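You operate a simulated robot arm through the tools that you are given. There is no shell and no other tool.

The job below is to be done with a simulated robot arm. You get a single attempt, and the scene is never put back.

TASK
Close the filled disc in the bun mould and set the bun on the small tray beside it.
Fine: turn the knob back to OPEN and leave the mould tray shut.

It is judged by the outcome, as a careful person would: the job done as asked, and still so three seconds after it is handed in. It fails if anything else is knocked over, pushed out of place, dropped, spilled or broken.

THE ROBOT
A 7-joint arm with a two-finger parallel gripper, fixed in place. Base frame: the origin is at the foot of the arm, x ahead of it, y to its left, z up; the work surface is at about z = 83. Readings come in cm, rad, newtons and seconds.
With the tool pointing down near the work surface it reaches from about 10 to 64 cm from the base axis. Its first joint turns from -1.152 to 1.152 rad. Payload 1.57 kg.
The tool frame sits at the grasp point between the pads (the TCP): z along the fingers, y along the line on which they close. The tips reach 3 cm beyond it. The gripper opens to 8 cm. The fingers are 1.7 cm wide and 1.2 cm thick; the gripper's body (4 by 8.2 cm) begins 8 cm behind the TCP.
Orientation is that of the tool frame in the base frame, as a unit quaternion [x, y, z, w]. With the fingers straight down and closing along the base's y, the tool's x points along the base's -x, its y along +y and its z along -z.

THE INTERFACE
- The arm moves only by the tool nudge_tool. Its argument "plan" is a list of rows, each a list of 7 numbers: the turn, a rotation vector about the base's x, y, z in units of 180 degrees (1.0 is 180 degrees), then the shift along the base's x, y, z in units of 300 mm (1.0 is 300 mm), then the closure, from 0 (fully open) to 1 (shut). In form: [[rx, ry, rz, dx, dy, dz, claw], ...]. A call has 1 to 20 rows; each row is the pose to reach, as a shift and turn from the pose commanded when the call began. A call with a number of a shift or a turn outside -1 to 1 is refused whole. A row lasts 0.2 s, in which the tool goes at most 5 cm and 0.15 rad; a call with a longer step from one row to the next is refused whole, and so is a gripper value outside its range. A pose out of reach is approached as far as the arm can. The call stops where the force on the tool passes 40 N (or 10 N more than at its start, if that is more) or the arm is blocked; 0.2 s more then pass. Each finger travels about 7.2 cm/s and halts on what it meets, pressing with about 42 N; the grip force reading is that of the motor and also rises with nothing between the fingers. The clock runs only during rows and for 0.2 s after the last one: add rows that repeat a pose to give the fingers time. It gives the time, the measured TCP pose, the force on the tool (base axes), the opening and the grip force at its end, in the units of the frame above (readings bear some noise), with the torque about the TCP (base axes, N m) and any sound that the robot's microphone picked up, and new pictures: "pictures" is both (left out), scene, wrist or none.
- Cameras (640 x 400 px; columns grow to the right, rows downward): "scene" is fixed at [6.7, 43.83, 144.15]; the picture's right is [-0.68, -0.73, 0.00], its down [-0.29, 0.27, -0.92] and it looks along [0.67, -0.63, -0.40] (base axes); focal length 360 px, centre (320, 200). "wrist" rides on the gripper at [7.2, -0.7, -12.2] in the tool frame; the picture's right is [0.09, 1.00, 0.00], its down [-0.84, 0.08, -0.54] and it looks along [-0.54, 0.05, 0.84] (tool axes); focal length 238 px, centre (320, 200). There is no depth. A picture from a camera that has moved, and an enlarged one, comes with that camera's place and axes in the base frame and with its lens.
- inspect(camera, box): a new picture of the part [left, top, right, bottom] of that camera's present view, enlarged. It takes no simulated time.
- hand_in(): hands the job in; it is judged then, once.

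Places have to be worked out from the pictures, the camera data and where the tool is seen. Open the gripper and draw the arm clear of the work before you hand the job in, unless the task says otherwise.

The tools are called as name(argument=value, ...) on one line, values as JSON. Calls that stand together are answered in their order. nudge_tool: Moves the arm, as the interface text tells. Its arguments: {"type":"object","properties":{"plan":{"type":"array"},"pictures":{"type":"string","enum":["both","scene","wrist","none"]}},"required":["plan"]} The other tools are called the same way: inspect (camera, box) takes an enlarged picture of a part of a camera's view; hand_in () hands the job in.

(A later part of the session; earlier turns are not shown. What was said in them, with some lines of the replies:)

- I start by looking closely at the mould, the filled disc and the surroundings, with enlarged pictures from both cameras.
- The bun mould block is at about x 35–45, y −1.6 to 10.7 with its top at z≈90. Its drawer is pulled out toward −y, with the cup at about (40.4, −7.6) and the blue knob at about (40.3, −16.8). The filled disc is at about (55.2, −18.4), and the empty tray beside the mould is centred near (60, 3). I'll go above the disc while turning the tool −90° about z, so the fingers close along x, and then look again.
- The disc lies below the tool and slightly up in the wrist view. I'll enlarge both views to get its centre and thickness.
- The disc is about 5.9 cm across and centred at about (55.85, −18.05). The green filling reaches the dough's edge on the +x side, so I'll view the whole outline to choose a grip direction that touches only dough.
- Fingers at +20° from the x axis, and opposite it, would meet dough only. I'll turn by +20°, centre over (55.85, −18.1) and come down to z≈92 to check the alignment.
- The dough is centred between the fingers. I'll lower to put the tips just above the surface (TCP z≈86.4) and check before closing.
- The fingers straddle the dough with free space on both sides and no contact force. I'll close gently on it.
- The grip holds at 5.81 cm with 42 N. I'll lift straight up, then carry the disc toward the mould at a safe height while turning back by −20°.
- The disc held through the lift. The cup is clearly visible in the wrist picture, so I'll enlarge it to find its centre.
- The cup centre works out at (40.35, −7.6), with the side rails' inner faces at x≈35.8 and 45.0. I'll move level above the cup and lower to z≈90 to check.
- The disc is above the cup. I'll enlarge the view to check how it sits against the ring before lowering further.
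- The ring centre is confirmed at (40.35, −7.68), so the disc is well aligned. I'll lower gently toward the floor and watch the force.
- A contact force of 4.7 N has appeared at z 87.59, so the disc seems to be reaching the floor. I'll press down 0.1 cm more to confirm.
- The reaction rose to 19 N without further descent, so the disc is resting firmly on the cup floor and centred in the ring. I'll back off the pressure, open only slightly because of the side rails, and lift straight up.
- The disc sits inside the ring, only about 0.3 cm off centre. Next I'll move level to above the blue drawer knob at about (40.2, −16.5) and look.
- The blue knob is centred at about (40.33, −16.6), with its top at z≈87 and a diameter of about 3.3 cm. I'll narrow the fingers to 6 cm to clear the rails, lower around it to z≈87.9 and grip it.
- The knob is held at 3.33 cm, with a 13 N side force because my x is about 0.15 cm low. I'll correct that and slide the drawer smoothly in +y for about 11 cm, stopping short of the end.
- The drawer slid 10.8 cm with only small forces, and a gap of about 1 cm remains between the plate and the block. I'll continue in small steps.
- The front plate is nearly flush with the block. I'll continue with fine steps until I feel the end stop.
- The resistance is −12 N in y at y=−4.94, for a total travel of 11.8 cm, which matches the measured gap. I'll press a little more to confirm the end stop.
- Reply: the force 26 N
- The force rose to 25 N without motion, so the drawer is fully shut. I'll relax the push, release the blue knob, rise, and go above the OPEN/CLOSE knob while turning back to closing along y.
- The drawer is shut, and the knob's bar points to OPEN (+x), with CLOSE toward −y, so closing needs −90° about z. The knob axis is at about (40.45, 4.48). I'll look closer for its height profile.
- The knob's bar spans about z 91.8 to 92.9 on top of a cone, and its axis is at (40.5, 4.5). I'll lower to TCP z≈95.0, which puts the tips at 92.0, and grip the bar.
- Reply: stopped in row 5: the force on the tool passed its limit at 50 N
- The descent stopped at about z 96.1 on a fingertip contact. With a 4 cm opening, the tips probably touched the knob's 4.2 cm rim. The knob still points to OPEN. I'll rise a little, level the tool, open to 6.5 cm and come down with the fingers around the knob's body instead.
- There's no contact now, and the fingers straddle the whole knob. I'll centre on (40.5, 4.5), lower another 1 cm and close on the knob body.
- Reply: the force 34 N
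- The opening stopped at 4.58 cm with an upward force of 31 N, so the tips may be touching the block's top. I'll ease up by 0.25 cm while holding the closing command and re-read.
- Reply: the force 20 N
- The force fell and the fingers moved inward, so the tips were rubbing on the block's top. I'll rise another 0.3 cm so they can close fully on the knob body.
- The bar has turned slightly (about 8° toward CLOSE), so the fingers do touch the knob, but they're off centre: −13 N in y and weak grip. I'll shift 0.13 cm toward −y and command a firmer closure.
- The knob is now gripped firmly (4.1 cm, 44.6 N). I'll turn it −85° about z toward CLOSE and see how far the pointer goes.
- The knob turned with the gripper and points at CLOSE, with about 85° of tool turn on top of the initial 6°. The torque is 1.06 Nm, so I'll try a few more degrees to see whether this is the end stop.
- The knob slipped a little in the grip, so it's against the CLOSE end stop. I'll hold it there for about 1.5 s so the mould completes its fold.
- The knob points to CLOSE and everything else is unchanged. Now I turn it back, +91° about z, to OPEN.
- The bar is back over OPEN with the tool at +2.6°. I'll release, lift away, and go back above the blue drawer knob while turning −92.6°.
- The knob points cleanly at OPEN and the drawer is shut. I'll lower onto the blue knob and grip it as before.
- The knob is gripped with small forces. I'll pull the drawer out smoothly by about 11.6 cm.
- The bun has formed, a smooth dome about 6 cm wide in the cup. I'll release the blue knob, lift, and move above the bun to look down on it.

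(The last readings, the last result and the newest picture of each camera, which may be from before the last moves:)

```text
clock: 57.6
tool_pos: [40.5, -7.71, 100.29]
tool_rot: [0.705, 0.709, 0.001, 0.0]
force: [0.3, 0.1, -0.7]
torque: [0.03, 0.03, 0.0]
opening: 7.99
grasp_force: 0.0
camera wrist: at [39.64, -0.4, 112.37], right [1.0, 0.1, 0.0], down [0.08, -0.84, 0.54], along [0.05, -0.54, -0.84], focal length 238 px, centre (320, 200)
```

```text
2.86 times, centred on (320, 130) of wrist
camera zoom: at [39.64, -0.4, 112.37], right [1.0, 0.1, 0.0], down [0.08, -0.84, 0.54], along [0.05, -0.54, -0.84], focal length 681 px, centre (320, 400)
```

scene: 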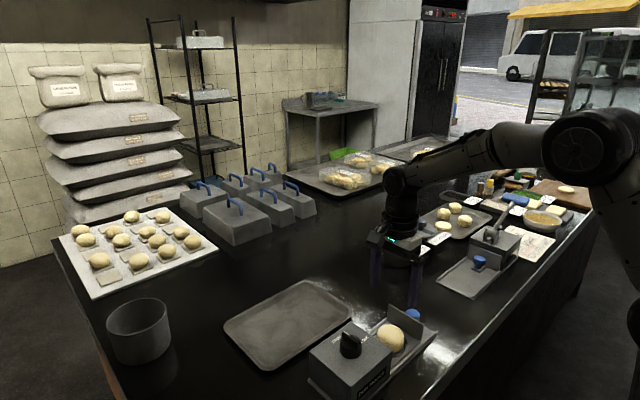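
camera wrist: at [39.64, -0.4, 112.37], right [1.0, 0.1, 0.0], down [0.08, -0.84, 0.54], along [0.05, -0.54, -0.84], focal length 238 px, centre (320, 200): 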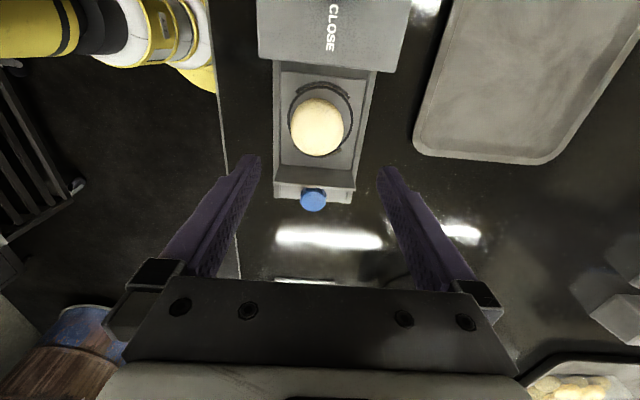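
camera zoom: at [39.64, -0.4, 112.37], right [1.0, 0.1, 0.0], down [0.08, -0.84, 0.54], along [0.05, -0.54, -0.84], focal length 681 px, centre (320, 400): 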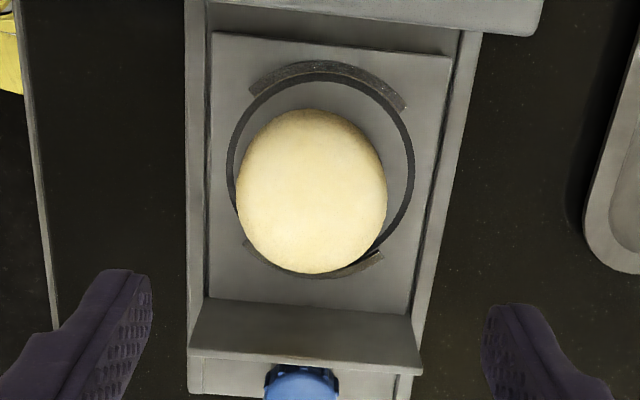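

The bun is centred at about (39.96, −7.8) and is 5.85 cm wide. I'll line up on it with a 6.9 cm opening and lower to z≈88.1, which keeps the tips about 1 cm above the drawer floor.

nudge_tool(plan=[[0, 0, 0, -0.018, -0.0033, -0.05, 0.1375], [0, 0, 0, -0.018, -0.0033, -0.13, 0.1375], [0, 0, 0, -0.018, -0.0033, -0.21, 0.1375], [0, 0, 0, -0.018, -0.0033, -0.28, 0.1375], [0, 0, 0, -0.018, -0.0033, -0.28, 0.1375]], pictures="wrist")

inspect(camera="wrist", box=[230, 80, 410, 220])

inspect(camera="scene", box=[340, 290, 452, 370])

```text
clock: 58.8
tool_pos: [39.97, -7.76, 91.75]
tool_rot: [0.705, 0.71, 0.001, -0.001]
force: [-0.8, 0.4, -0.5]
torque: [-0.04, -0.02, 0.03]
opening: 6.91
grasp_force: 0.1
camera wrist: at [39.1, -0.52, 103.84], right [1.0, 0.1, 0.0], down [0.08, -0.84, 0.54], along [0.05, -0.54, -0.84], focal length 238 px, centre (320, 200)
```

wrist: 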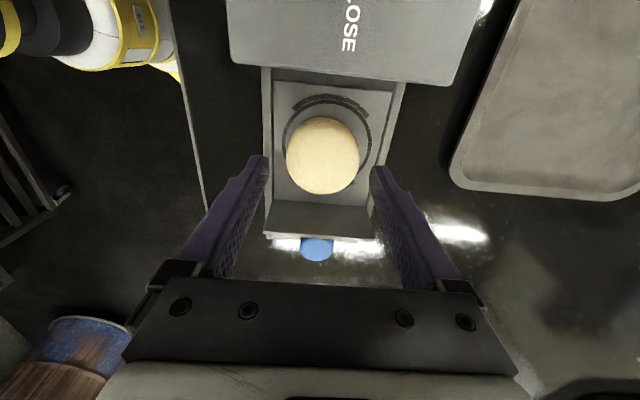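

```text
2.86 times, centred on (320, 150) of wrist
camera zoom: at [39.1, -0.52, 103.84], right [1.0, 0.1, 0.0], down [0.08, -0.84, 0.54], along [0.05, -0.54, -0.84], focal length 681 px, centre (320, 343)
```

zoom: 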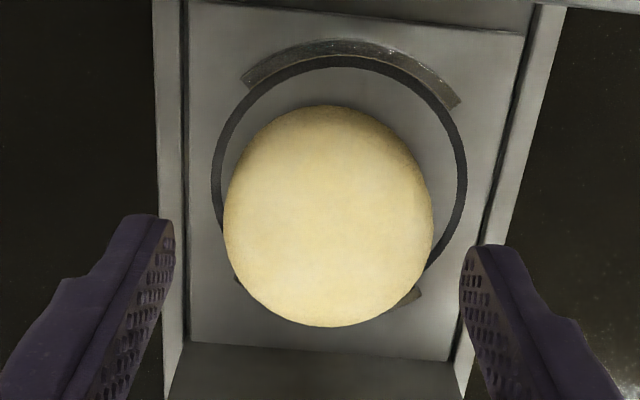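

```text
5.00 times, centred on (396, 330) of scene
camera zoom: at [6.7, 43.83, 144.15], right [-0.68, -0.73, 0.0], down [-0.29, 0.27, -0.92], along [0.67, -0.63, -0.4], focal length 1800 px, centre (-60, -450)
```

zoom: 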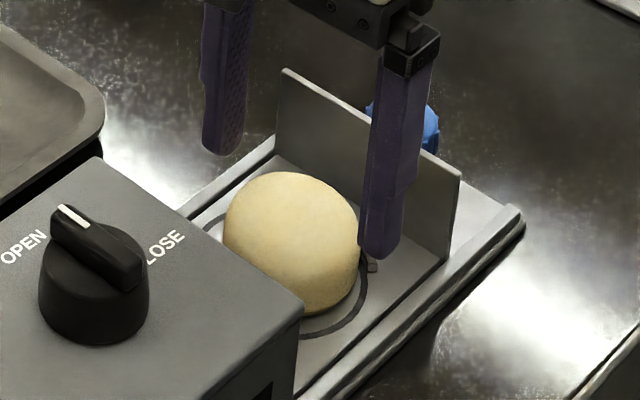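

The bun is centred exactly between the fingers. I'll lower the last 3.6 cm and then close gently.

nudge_tool(plan=[[0, 0, 0, 0, 0, -0.04, 0.1375], [0, 0, 0, 0, 0, -0.08, 0.1375], [0, 0, 0, 0, 0, -0.105, 0.1375], [0, 0, 0, 0, 0, -0.121, 0.1375], [0, 0, 0, 0, 0, -0.121, 0.1375]], pictures="none")

inspect(camera="scene", box=[340, 290, 452, 370])

inspect(camera="wrist", box=[230, 80, 410, 220])

```text
clock: 60.0
tool_pos: [39.89, -7.83, 88.16]
tool_rot: [0.705, 0.709, 0.0, -0.001]
force: [-0.6, 0.3, 0.0]
torque: [0.02, -0.04, -0.01]
opening: 6.91
grasp_force: 0.2
```

```text
5.00 times, centred on (396, 330) of scene
camera zoom: at [6.7, 43.83, 144.15], right [-0.68, -0.73, 0.0], down [-0.29, 0.27, -0.92], along [0.67, -0.63, -0.4], focal length 1800 px, centre (-60, -450)
```

zoom: 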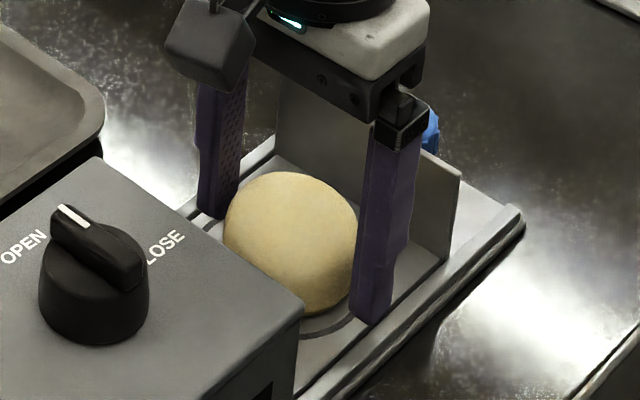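

```text
2.86 times, centred on (320, 150) of wrist
camera zoom: at [39.13, -0.51, 100.29], right [1.0, 0.1, 0.0], down [0.08, -0.84, 0.54], along [0.05, -0.54, -0.84], focal length 681 px, centre (320, 343)
```

zoom: 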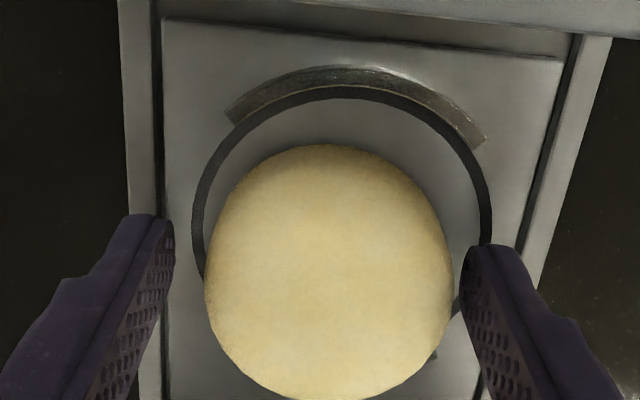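

The fingers are down beside the bun with no contact. I'll close on it.

nudge_tool(plan=[[0, 0, 0, 0, 0, 0, 0.25], [0, 0, 0, 0, 0, 0, 0.35], [0, 0, 0, 0, 0, 0, 0.45], [0, 0, 0, 0, 0, 0, 0.45], [0, 0, 0, 0, 0, 0, 0.45]], pictures="wrist")

```text
clock: 61.2
tool_pos: [39.93, -7.78, 88.21]
tool_rot: [0.705, 0.709, 0.001, -0.001]
force: [0.3, -0.6, 0.2]
torque: [-0.01, -0.01, -0.04]
opening: 5.71
grasp_force: 41.7
camera wrist: at [39.12, -0.51, 100.3], right [1.0, 0.1, 0.0], down [0.08, -0.84, 0.54], along [0.05, -0.54, -0.84], focal length 238 px, centre (320, 200)
```

wrist: 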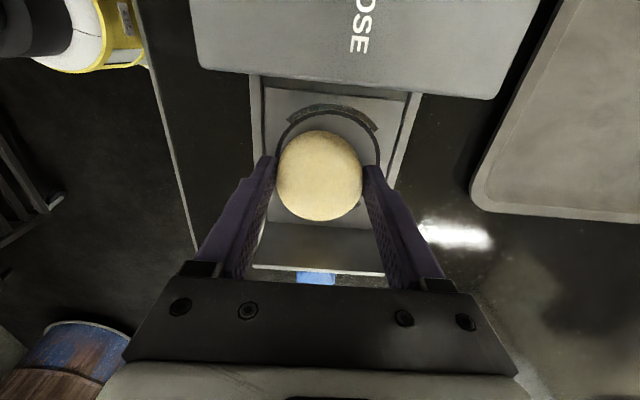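

The grip is secure at 5.71 cm. I'll lift the bun straight up 12 cm and carry it over the tray to about (58.5, 1.5).

nudge_tool(plan=[[0, 0, 0, 0, 0, 0.03, 0.45], [0, 0, 0, 0, 0, 0.1, 0.45], [0, 0, 0, 0, 0, 0.19, 0.45], [0, 0, 0, 0, 0, 0.28, 0.45], [0, 0, 0, 0, 0, 0.36, 0.45], [0, 0, 0, 0.03, 0.015, 0.4, 0.45], [0, 0, 0, 0.09, 0.045, 0.4, 0.45], [0, 0, 0, 0.16, 0.08, 0.4, 0.45], [0, 0, 0, 0.23, 0.115, 0.4, 0.45], [0, 0, 0, 0.3, 0.15, 0.4, 0.45], [0, 0, 0, 0.37, 0.185, 0.4, 0.45], [0, 0, 0, 0.44, 0.22, 0.4, 0.45], [0, 0, 0, 0.51, 0.255, 0.4, 0.45], [0, 0, 0, 0.565, 0.283, 0.4, 0.45], [0, 0, 0, 0.6, 0.3, 0.4, 0.45], [0, 0, 0, 0.617, 0.31, 0.4, 0.45], [0, 0, 0, 0.617, 0.31, 0.4, 0.45], [0, 0, 0, 0.617, 0.31, 0.4, 0.45]], pictures="both")

inspect(camera="scene", box=[200, 250, 440, 400])

```text
clock: 65.0
tool_pos: [58.53, 1.58, 100.23]
tool_rot: [0.705, 0.71, 0.001, 0.0]
force: [-0.3, -0.2, -0.9]
torque: [0.03, -0.01, -0.03]
opening: 5.68
grasp_force: 41.8
camera wrist: at [57.69, 8.81, 112.28], right [1.0, 0.1, 0.0], down [0.08, -0.84, 0.54], along [0.05, -0.54, -0.84], focal length 238 px, centre (320, 200)
```

scene: 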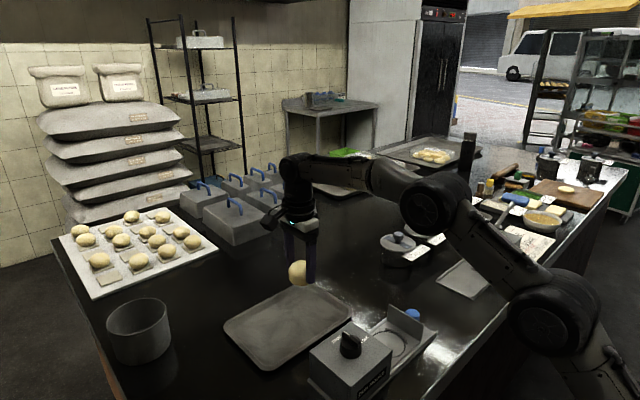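
wrist: 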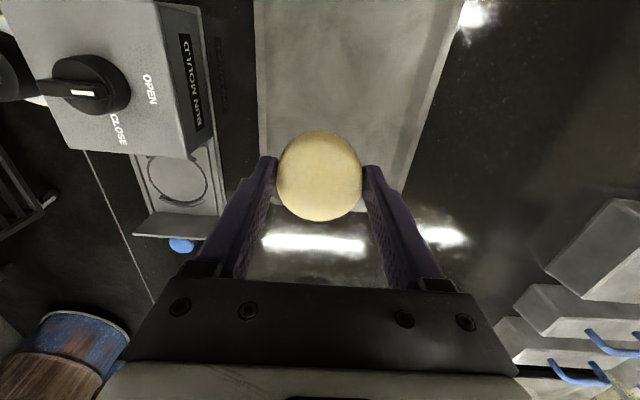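

```text
2.67 times, centred on (320, 325) of scene
camera zoom: at [6.7, 43.83, 144.15], right [-0.68, -0.73, 0.0], down [-0.29, 0.27, -0.92], along [0.67, -0.63, -0.4], focal length 960 px, centre (320, -133)
```

zoom: 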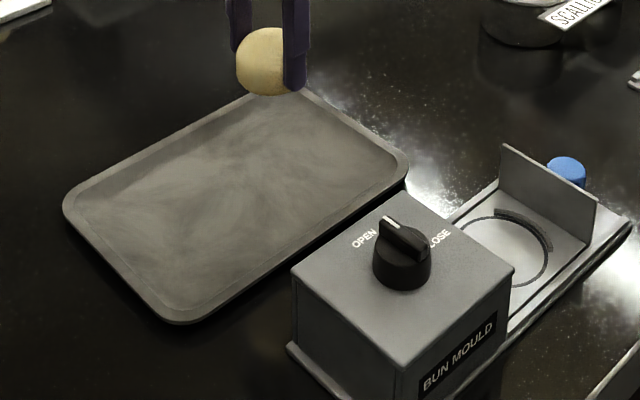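

The bun is over the tray, which spans about x 51.5–70 and y −11 to 14. I'll lower toward the tray floor, stopping just above it.

nudge_tool(plan=[[0, 0, 0, 0, 0, -0.05, 0.45], [0, 0, 0, 0, 0, -0.13, 0.45], [0, 0, 0, 0, 0, -0.22, 0.45], [0, 0, 0, 0, 0, -0.3, 0.45], [0, 0, 0, 0, 0, -0.36, 0.45], [0, 0, 0, 0, 0, -0.39, 0.45], [0, 0, 0, 0, 0, -0.4, 0.45], [0, 0, 0, 0, 0, -0.4, 0.45]], pictures="none")

inspect(camera="scene", box=[240, 250, 360, 325])

```text
clock: 66.8
tool_pos: [58.41, 1.55, 88.13]
tool_rot: [0.705, 0.709, 0.001, 0.0]
force: [0.3, 0.7, -0.6]
torque: [0.0, -0.02, -0.02]
opening: 5.67
grasp_force: 41.2
```

```text
5.33 times, centred on (300, 288) of scene
camera zoom: at [6.7, 43.83, 144.15], right [-0.68, -0.73, 0.0], down [-0.29, 0.27, -0.92], along [0.67, -0.63, -0.4], focal length 1920 px, centre (427, -267)
```

zoom: 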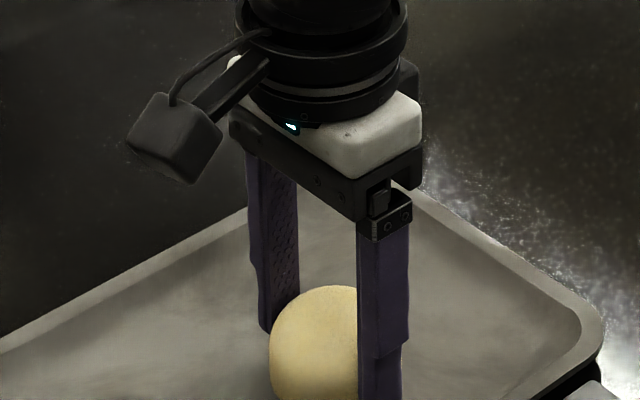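

There's no contact yet at z 88.13. I'll go down in fine steps of about 0.15 cm and watch the vertical force.

nudge_tool(plan=[[0, 0, 0, 0, 0, -0.005, 0.45], [0, 0, 0, 0, 0, -0.01, 0.45], [0, 0, 0, 0, 0, -0.013, 0.45], [0, 0, 0, 0, 0, -0.013, 0.45]], pictures="none")

inspect(camera="scene", box=[260, 280, 356, 340])

```text
clock: 67.8
tool_pos: [58.56, 1.46, 87.72]
tool_rot: [0.705, 0.709, 0.001, -0.001]
force: [1.5, 0.8, -1.0]
torque: [-0.02, -0.01, -0.04]
opening: 5.64
grasp_force: 41.9
```

```text
6.67 times, centred on (308, 310) of scene
camera zoom: at [6.7, 43.83, 144.15], right [-0.68, -0.73, 0.0], down [-0.29, 0.27, -0.92], along [0.67, -0.63, -0.4], focal length 2400 px, centre (400, -533)
```

zoom: 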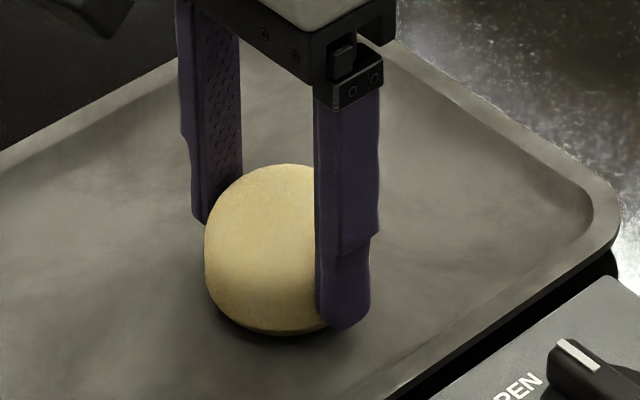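

There's still no contact at 87.72. I'll continue another 0.3 cm in small steps.

nudge_tool(plan=[[0, 0, 0, 0, 0, -0.004, 0.45], [0, 0, 0, 0, 0, -0.008, 0.45], [0, 0, 0, 0, 0, -0.01, 0.45], [0, 0, 0, 0, 0, -0.01, 0.45]], pictures="none")

```text
clock: 68.8
tool_pos: [58.34, 1.55, 87.47]
tool_rot: [0.706, 0.709, 0.001, 0.0]
force: [0.6, -0.6, 0.2]
torque: [0.01, 0.0, 0.0]
opening: 5.67
grasp_force: 41.7
```

nudge_tool(plan=[[0, 0, 0, 0, 0, -0.004, 0.45], [0, 0, 0, 0, 0, -0.007, 0.45], [0, 0, 0, 0, 0, -0.007, 0.45]], pictures="none")

inspect(camera="scene", box=[260, 280, 356, 340])

```text
clock: 69.6
tool_pos: [58.5, 1.57, 87.36]
tool_rot: [0.705, 0.709, 0.002, 0.0]
force: [-2.8, -0.4, 8.0]
torque: [-0.05, 0.17, -0.05]
opening: 5.63
grasp_force: 42.2
```

```text
6.67 times, centred on (308, 310) of scene
camera zoom: at [6.68, 43.83, 144.15], right [-0.68, -0.73, 0.0], down [-0.29, 0.27, -0.92], along [0.67, -0.63, -0.4], focal length 2400 px, centre (400, -533)
```

zoom: 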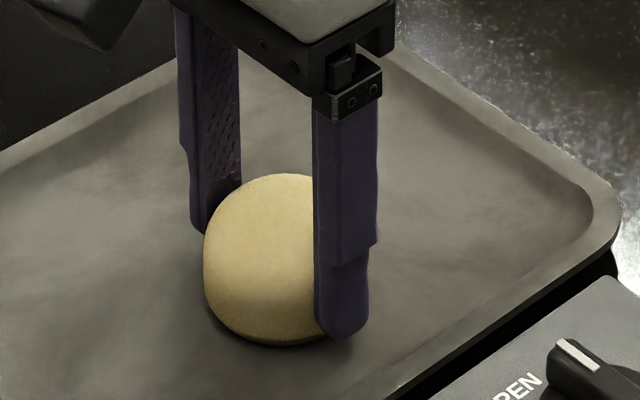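

The vertical force rose to 8 N at z 87.36, so the bun is resting on the tray floor. I'll ease off slightly, open the fingers and rise straight up.

nudge_tool(plan=[[0, 0, 0, 0, 0, 0.002, 0.4], [0, 0, 0, 0, 0, 0.002, 0.28], [0, 0, 0, 0, 0, 0.002, 0.18], [0, 0, 0, 0, 0, 0.002, 0.08], [0, 0, 0, 0, 0, 0.002, 0.04], [0, 0, 0, 0, 0, 0.002, 0.04], [0, 0, 0, 0, 0, 0.03, 0.04], [0, 0, 0, 0, 0, 0.1, 0.04], [0, 0, 0, 0, 0, 0.2, 0.04], [0, 0, 0, 0, 0, 0.31, 0.04], [0, 0, 0, 0, 0, 0.4, 0], [0, 0, 0, 0, 0, 0.4, 0]], pictures="both")

inspect(camera="scene", box=[200, 250, 440, 400])

inspect(camera="wrist", box=[230, 60, 410, 200])

```text
clock: 72.2
tool_pos: [58.52, 1.81, 99.27]
tool_rot: [0.705, 0.709, 0.001, 0.0]
force: [-0.3, -0.5, -0.5]
torque: [-0.02, 0.0, 0.01]
opening: 8.03
grasp_force: 0.0
camera wrist: at [57.75, 8.95, 111.39], right [1.0, 0.1, 0.0], down [0.08, -0.84, 0.54], along [0.05, -0.54, -0.84], focal length 238 px, centre (320, 200)
```

scene: 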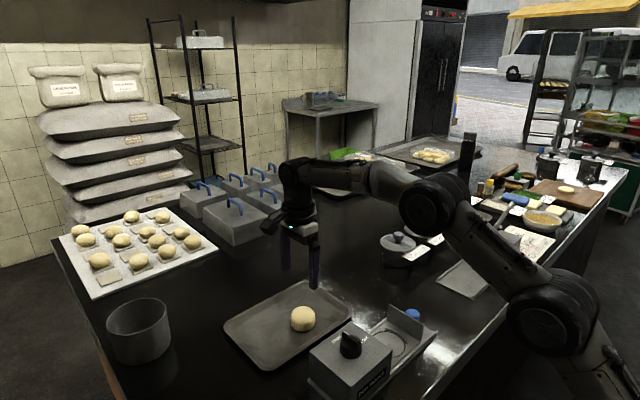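
wrist: 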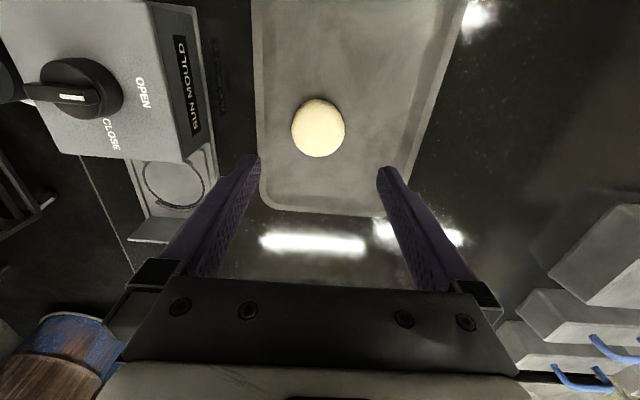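

```text
2.67 times, centred on (320, 325) of scene
camera zoom: at [6.7, 43.83, 144.15], right [-0.68, -0.73, 0.0], down [-0.29, 0.27, -0.92], along [0.67, -0.63, -0.4], focal length 960 px, centre (320, -133)
```

zoom: 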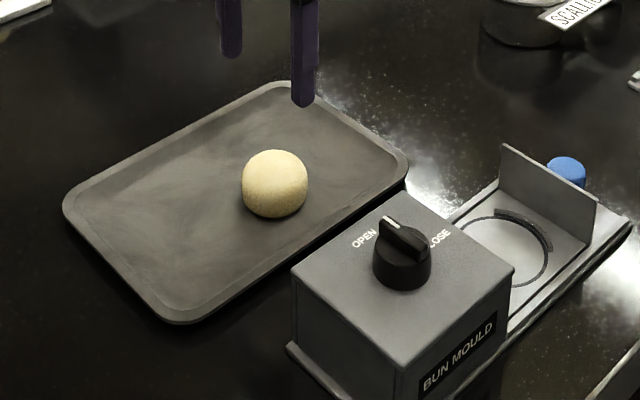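

```text
2.86 times, centred on (320, 130) of wrist
camera zoom: at [57.75, 8.95, 111.39], right [1.0, 0.1, 0.0], down [0.08, -0.84, 0.54], along [0.05, -0.54, -0.84], focal length 681 px, centre (320, 400)
```

zoom: 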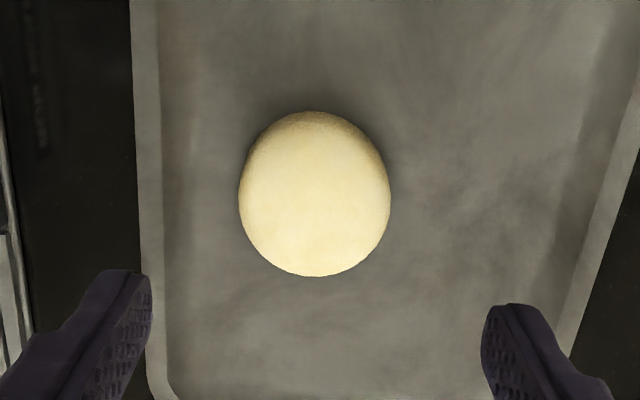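

The bun sits upright well inside the tray. Now I move back above the blue drawer knob at about (40.47, −16.65) to push the mould tray shut.

nudge_tool(plan=[[0, 0, 0, -0.02, -0.02, 0.01, 0], [0, 0, 0, -0.07, -0.07, 0.01, 0], [0, 0, 0, -0.13, -0.13, 0.01, 0], [0, 0, 0, -0.19, -0.19, 0.01, 0], [0, 0, 0, -0.25, -0.25, 0.01, 0.1], [0, 0, 0, -0.31, -0.31, 0.01, 0.2], [0, 0, 0, -0.37, -0.37, 0.01, 0.25], [0, 0, 0, -0.43, -0.435, 0.0, 0.25], [0, 0, 0, -0.49, -0.5, 0.0, 0.25], [0, 0, 0, -0.55, -0.56, 0.0, 0.25], [0, 0, 0, -0.585, -0.6, 0.0, 0.25], [0, 0, 0, -0.602, -0.615, 0.0, 0.25], [0, 0, 0, -0.602, -0.615, -0.05, 0.25], [0, 0, 0, -0.602, -0.615, -0.1, 0.25], [0, 0, 0, -0.602, -0.615, -0.1, 0.25]], pictures="both")

inspect(camera="wrist", box=[240, 70, 400, 200])

```text
clock: 75.4
tool_pos: [40.39, -16.86, 96.32]
tool_rot: [0.705, 0.709, 0.001, 0.0]
force: [-0.1, 0.0, -0.7]
torque: [0.01, -0.02, 0.01]
opening: 6.0
grasp_force: 0.1
camera wrist: at [39.54, -9.61, 108.44], right [1.0, 0.1, 0.0], down [0.08, -0.84, 0.54], along [0.05, -0.54, -0.84], focal length 238 px, centre (320, 200)
```

scene: 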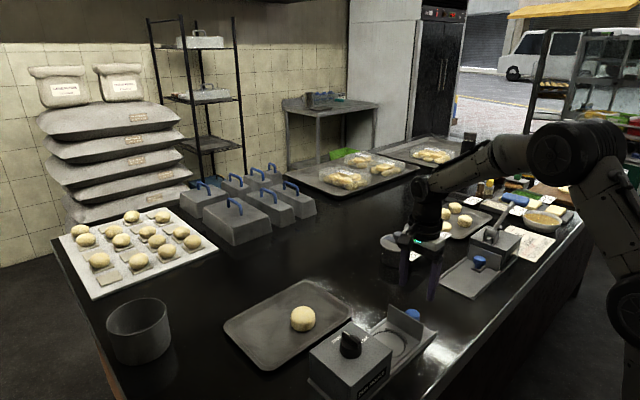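
wrist: 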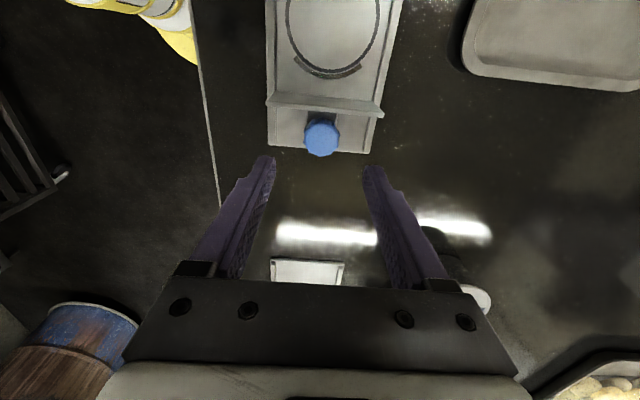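

```text
3.08 times, centred on (320, 135) of wrist
camera zoom: at [39.54, -9.61, 108.44], right [1.0, 0.1, 0.0], down [0.08, -0.84, 0.54], along [0.05, -0.54, -0.84], focal length 733 px, centre (320, 400)
```

zoom: 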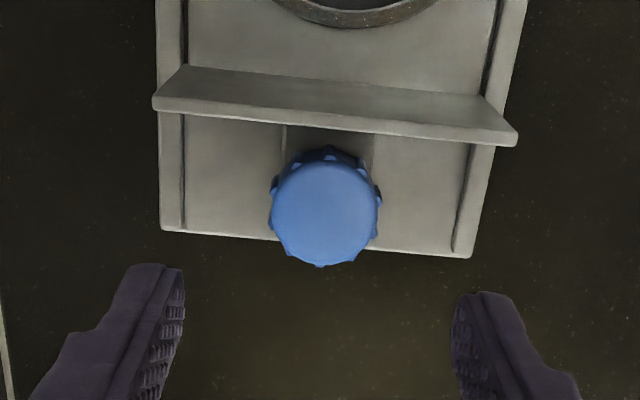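

The knob is at about (40.42, −16.67). I'll lower around it and grip.

nudge_tool(plan=[[0, 0, 0, 0.002, 0.006, -0.06, 0.25], [0, 0, 0, 0.002, 0.006, -0.14, 0.25], [0, 0, 0, 0.002, 0.006, -0.21, 0.25], [0, 0, 0, 0.002, 0.006, -0.255, 0.25], [0, 0, 0, 0.002, 0.006, -0.27, 0.25], [0, 0, 0, 0.002, 0.006, -0.27, 0.25], [0, 0, 0, 0.002, 0.006, -0.27, 0.5], [0, 0, 0, 0.002, 0.006, -0.27, 0.75], [0, 0, 0, 0.002, 0.006, -0.27, 0.75], [0, 0, 0, 0.002, 0.006, -0.27, 0.75]], pictures="none")

```text
clock: 77.6
tool_pos: [40.46, -16.84, 88.24]
tool_rot: [0.705, 0.709, 0.001, 0.0]
force: [8.7, 0.2, -6.9]
torque: [-0.1, -0.09, 0.04]
opening: 3.32
grasp_force: 41.3
```

The knob is gripped. I'll slide the drawer in by about 11.1 cm smoothly, then finish in fine steps.

nudge_tool(plan=[[0, 0, 0, 0.002, 0.008, 0, 0.75], [0, 0, 0, 0.002, 0.025, 0, 0.75], [0, 0, 0, 0.002, 0.055, 0, 0.75], [0, 0, 0, 0.002, 0.095, 0, 0.75], [0, 0, 0, 0.002, 0.137, 0, 0.75], [0, 0, 0, 0.002, 0.18, 0, 0.75], [0, 0, 0, 0.002, 0.222, 0, 0.75], [0, 0, 0, 0.002, 0.262, 0, 0.75], [0, 0, 0, 0.002, 0.3, 0, 0.75], [0, 0, 0, 0.002, 0.33, 0, 0.75], [0, 0, 0, 0.002, 0.352, 0, 0.75], [0, 0, 0, 0.002, 0.366, 0, 0.75], [0, 0, 0, 0.002, 0.372, 0, 0.75], [0, 0, 0, 0.002, 0.372, 0, 0.75]], pictures="none")

inspect(camera="wrist", box=[200, 60, 440, 210])

```text
clock: 80.6
tool_pos: [40.46, -5.58, 88.17]
tool_rot: [0.705, 0.709, 0.002, -0.002]
force: [2.7, -0.3, -14.1]
torque: [-0.07, 0.0, -0.03]
opening: 3.33
grasp_force: 41.2
```

```text
2.67 times, centred on (320, 135) of wrist
camera zoom: at [39.71, 1.69, 100.3], right [1.0, 0.1, 0.0], down [0.08, -0.84, 0.54], along [0.05, -0.54, -0.84], focal length 636 px, centre (320, 373)
```

zoom: 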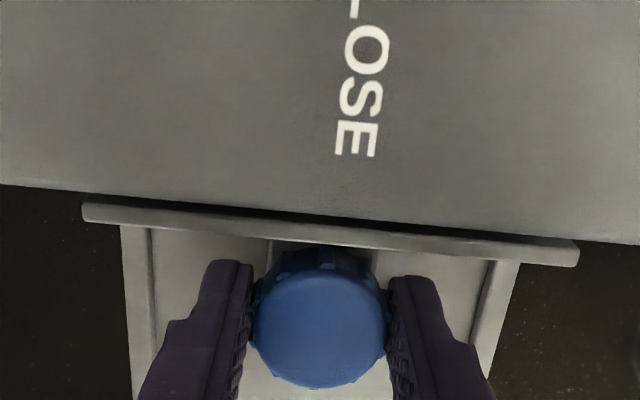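

A small gap remains between the front plate and the block. I'll push on in fine steps until I feel the end stop.

nudge_tool(plan=[[0, 0, 0, 0, 0.006, 0, 0.75], [0, 0, 0, 0, 0.011, 0, 0.75], [0, 0, 0, 0, 0.016, 0, 0.75], [0, 0, 0, 0, 0.02, 0, 0.75], [0, 0, 0, 0, 0.02, 0, 0.75]], pictures="none")

inspect(camera="wrist", box=[200, 60, 440, 210])

```text
clock: 81.8
tool_pos: [40.4, -5.01, 88.25]
tool_rot: [0.705, 0.709, 0.001, -0.001]
force: [1.1, 1.2, -18.5]
torque: [0.09, -0.02, 0.0]
opening: 3.33
grasp_force: 41.5
```

```text
2.67 times, centred on (320, 135) of wrist
camera zoom: at [39.7, 2.26, 100.3], right [1.0, 0.1, 0.0], down [0.08, -0.84, 0.54], along [0.05, -0.54, -0.84], focal length 636 px, centre (320, 373)
```

zoom: 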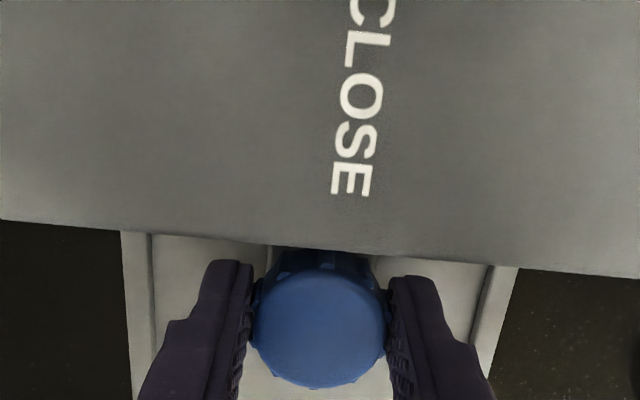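

The plate is now nearly under the block's edge, with no end-stop force yet. I'll relieve the vertical pull a little and push on in 0.1 cm steps.

nudge_tool(plan=[[0, 0, 0, 0, 0.003, -0.003, 0.75], [0, 0, 0, 0, 0.006, -0.003, 0.75], [0, 0, 0, 0, 0.009, -0.003, 0.75], [0, 0, 0, 0, 0.009, -0.003, 0.75]], pictures="none")

inspect(camera="wrist", box=[200, 60, 440, 210])

```text
clock: 82.8
tool_pos: [40.4, -4.97, 88.06]
tool_rot: [0.705, 0.71, 0.001, 0.001]
force: [-6.2, -16.9, 3.6]
torque: [0.03, 0.24, -0.15]
opening: 3.36
grasp_force: 41.4
```

```text
2.67 times, centred on (320, 135) of wrist
camera zoom: at [39.66, 2.39, 100.29], right [1.0, 0.1, 0.0], down [0.08, -0.84, 0.54], along [0.06, -0.54, -0.84], focal length 636 px, centre (320, 373)
```

zoom: 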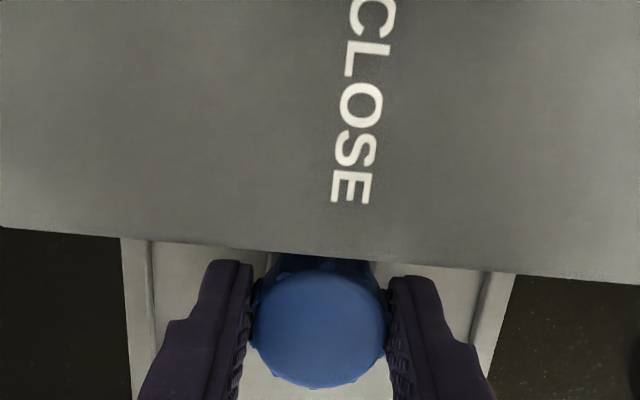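

The end stop pushes back with −17 N at the same position as before, so the drawer is fully shut. I'll relax, release the knob, lift straight up and withdraw the arm well clear.

nudge_tool(plan=[[0, 0, 0, 0, -0.005, 0, 0.75], [0, 0, 0, 0, -0.005, 0, 0.55], [0, 0, 0, 0, -0.005, 0, 0.3], [0, 0, 0, 0, -0.005, 0, 0.25], [0, 0, 0, 0, -0.005, 0.03, 0.25], [0, 0, 0, 0, -0.005, 0.11, 0.25], [0, 0, 0, 0, -0.005, 0.22, 0.2], [0, 0, 0, 0, -0.005, 0.34, 0.1], [0, 0, 0, -0.02, -0.04, 0.46, 0], [0, 0, 0, -0.06, -0.1, 0.57, 0], [0, 0, 0, -0.1, -0.17, 0.67, 0], [0, 0, 0, -0.15, -0.25, 0.77, 0], [0, 0, 0, -0.2, -0.33, 0.85, 0], [0, 0, 0, -0.24, -0.39, 0.91, 0], [0, 0, 0, -0.27, -0.43, 0.95, 0], [0, 0, 0, -0.28, -0.44, 0.96, 0], [0, 0, 0, -0.28, -0.44, 0.96, 0]], pictures="both")

inspect(camera="scene", box=[200, 250, 440, 400])

inspect(camera="scene", box=[320, 300, 432, 380])

```text
clock: 86.4
tool_pos: [32.01, -17.9, 116.97]
tool_rot: [0.705, 0.709, 0.0, -0.001]
force: [-0.4, 0.1, -1.1]
torque: [0.03, -0.01, 0.01]
opening: 8.01
grasp_force: 0.0
camera wrist: at [31.27, -10.53, 129.05], right [1.0, 0.1, 0.0], down [0.08, -0.84, 0.54], along [0.05, -0.54, -0.84], focal length 238 px, centre (320, 200)
```

scene: 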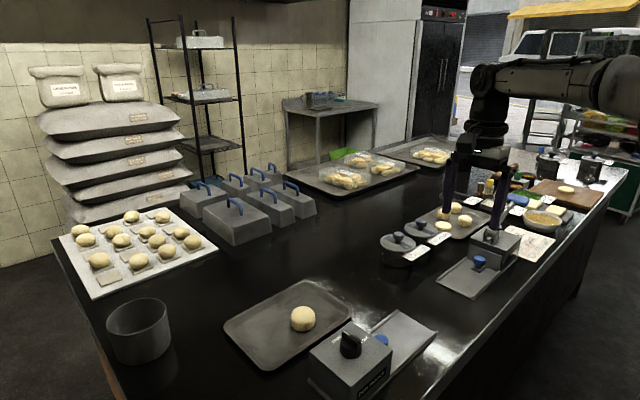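
wrist: 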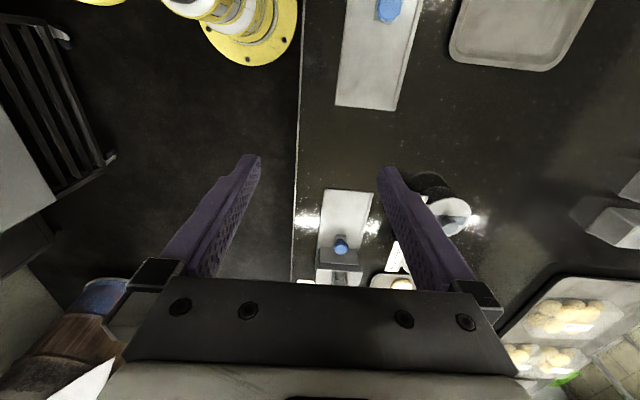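

```text
2.67 times, centred on (320, 325) of scene
camera zoom: at [6.7, 43.83, 144.15], right [-0.68, -0.73, 0.0], down [-0.29, 0.27, -0.92], along [0.67, -0.63, -0.4], focal length 960 px, centre (320, -133)
```

zoom: 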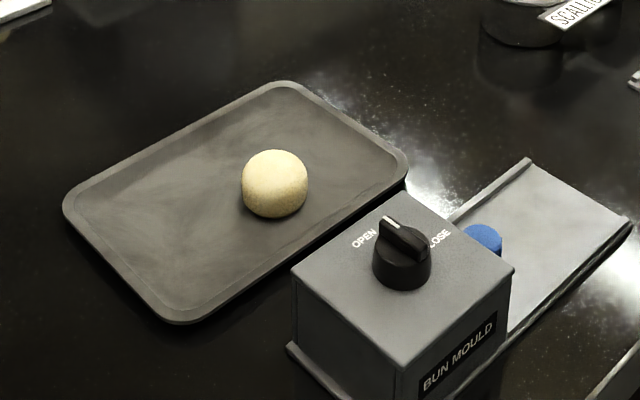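

```text
5.00 times, centred on (376, 340) of scene
camera zoom: at [6.7, 43.83, 144.15], right [-0.68, -0.73, 0.0], down [-0.29, 0.27, -0.92], along [0.67, -0.63, -0.4], focal length 1800 px, centre (40, -500)
```

zoom: 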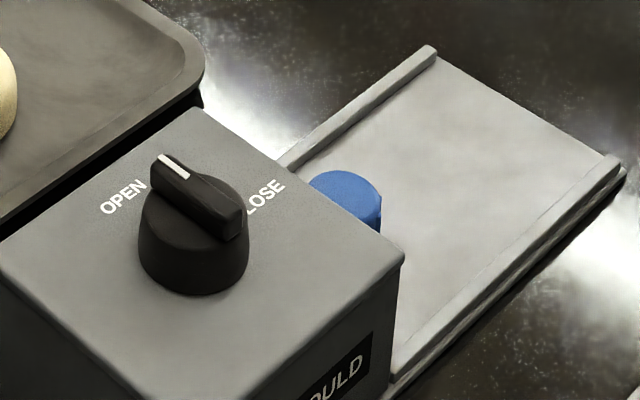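

The final view shows the bun on the tray, the knob at OPEN, the mould tray shut, the gripper open and the arm well clear, with nothing else disturbed. I'm handing the job in.

hand_in()

```text
The job is handed in.
```

The bun is made and sitting on the small tray beside the mould. The mould knob is back at OPEN and the mould tray is shut.

I put the filled disc in the cup and pushed the tray shut. I then turned the knob to CLOSE, held it there for a couple of seconds and turned it back. When I pulled the tray out, the disc had become a smooth domed bun about 6 cm wide, with no filling showing.

- **Contact on the way:** on my first try at the OPEN/CLOSE knob, the fingertips hit it hard enough to trip the force stop at 50 N. On the second try they rubbed on the top of the mould block and turned the knob about 6° early. I saw no damage, and the mould had not moved in the later pictures.
- **At hand-in:** the gripper was open and the arm well clear. Nothing else looked moved, dropped or spilled in the last pictures.
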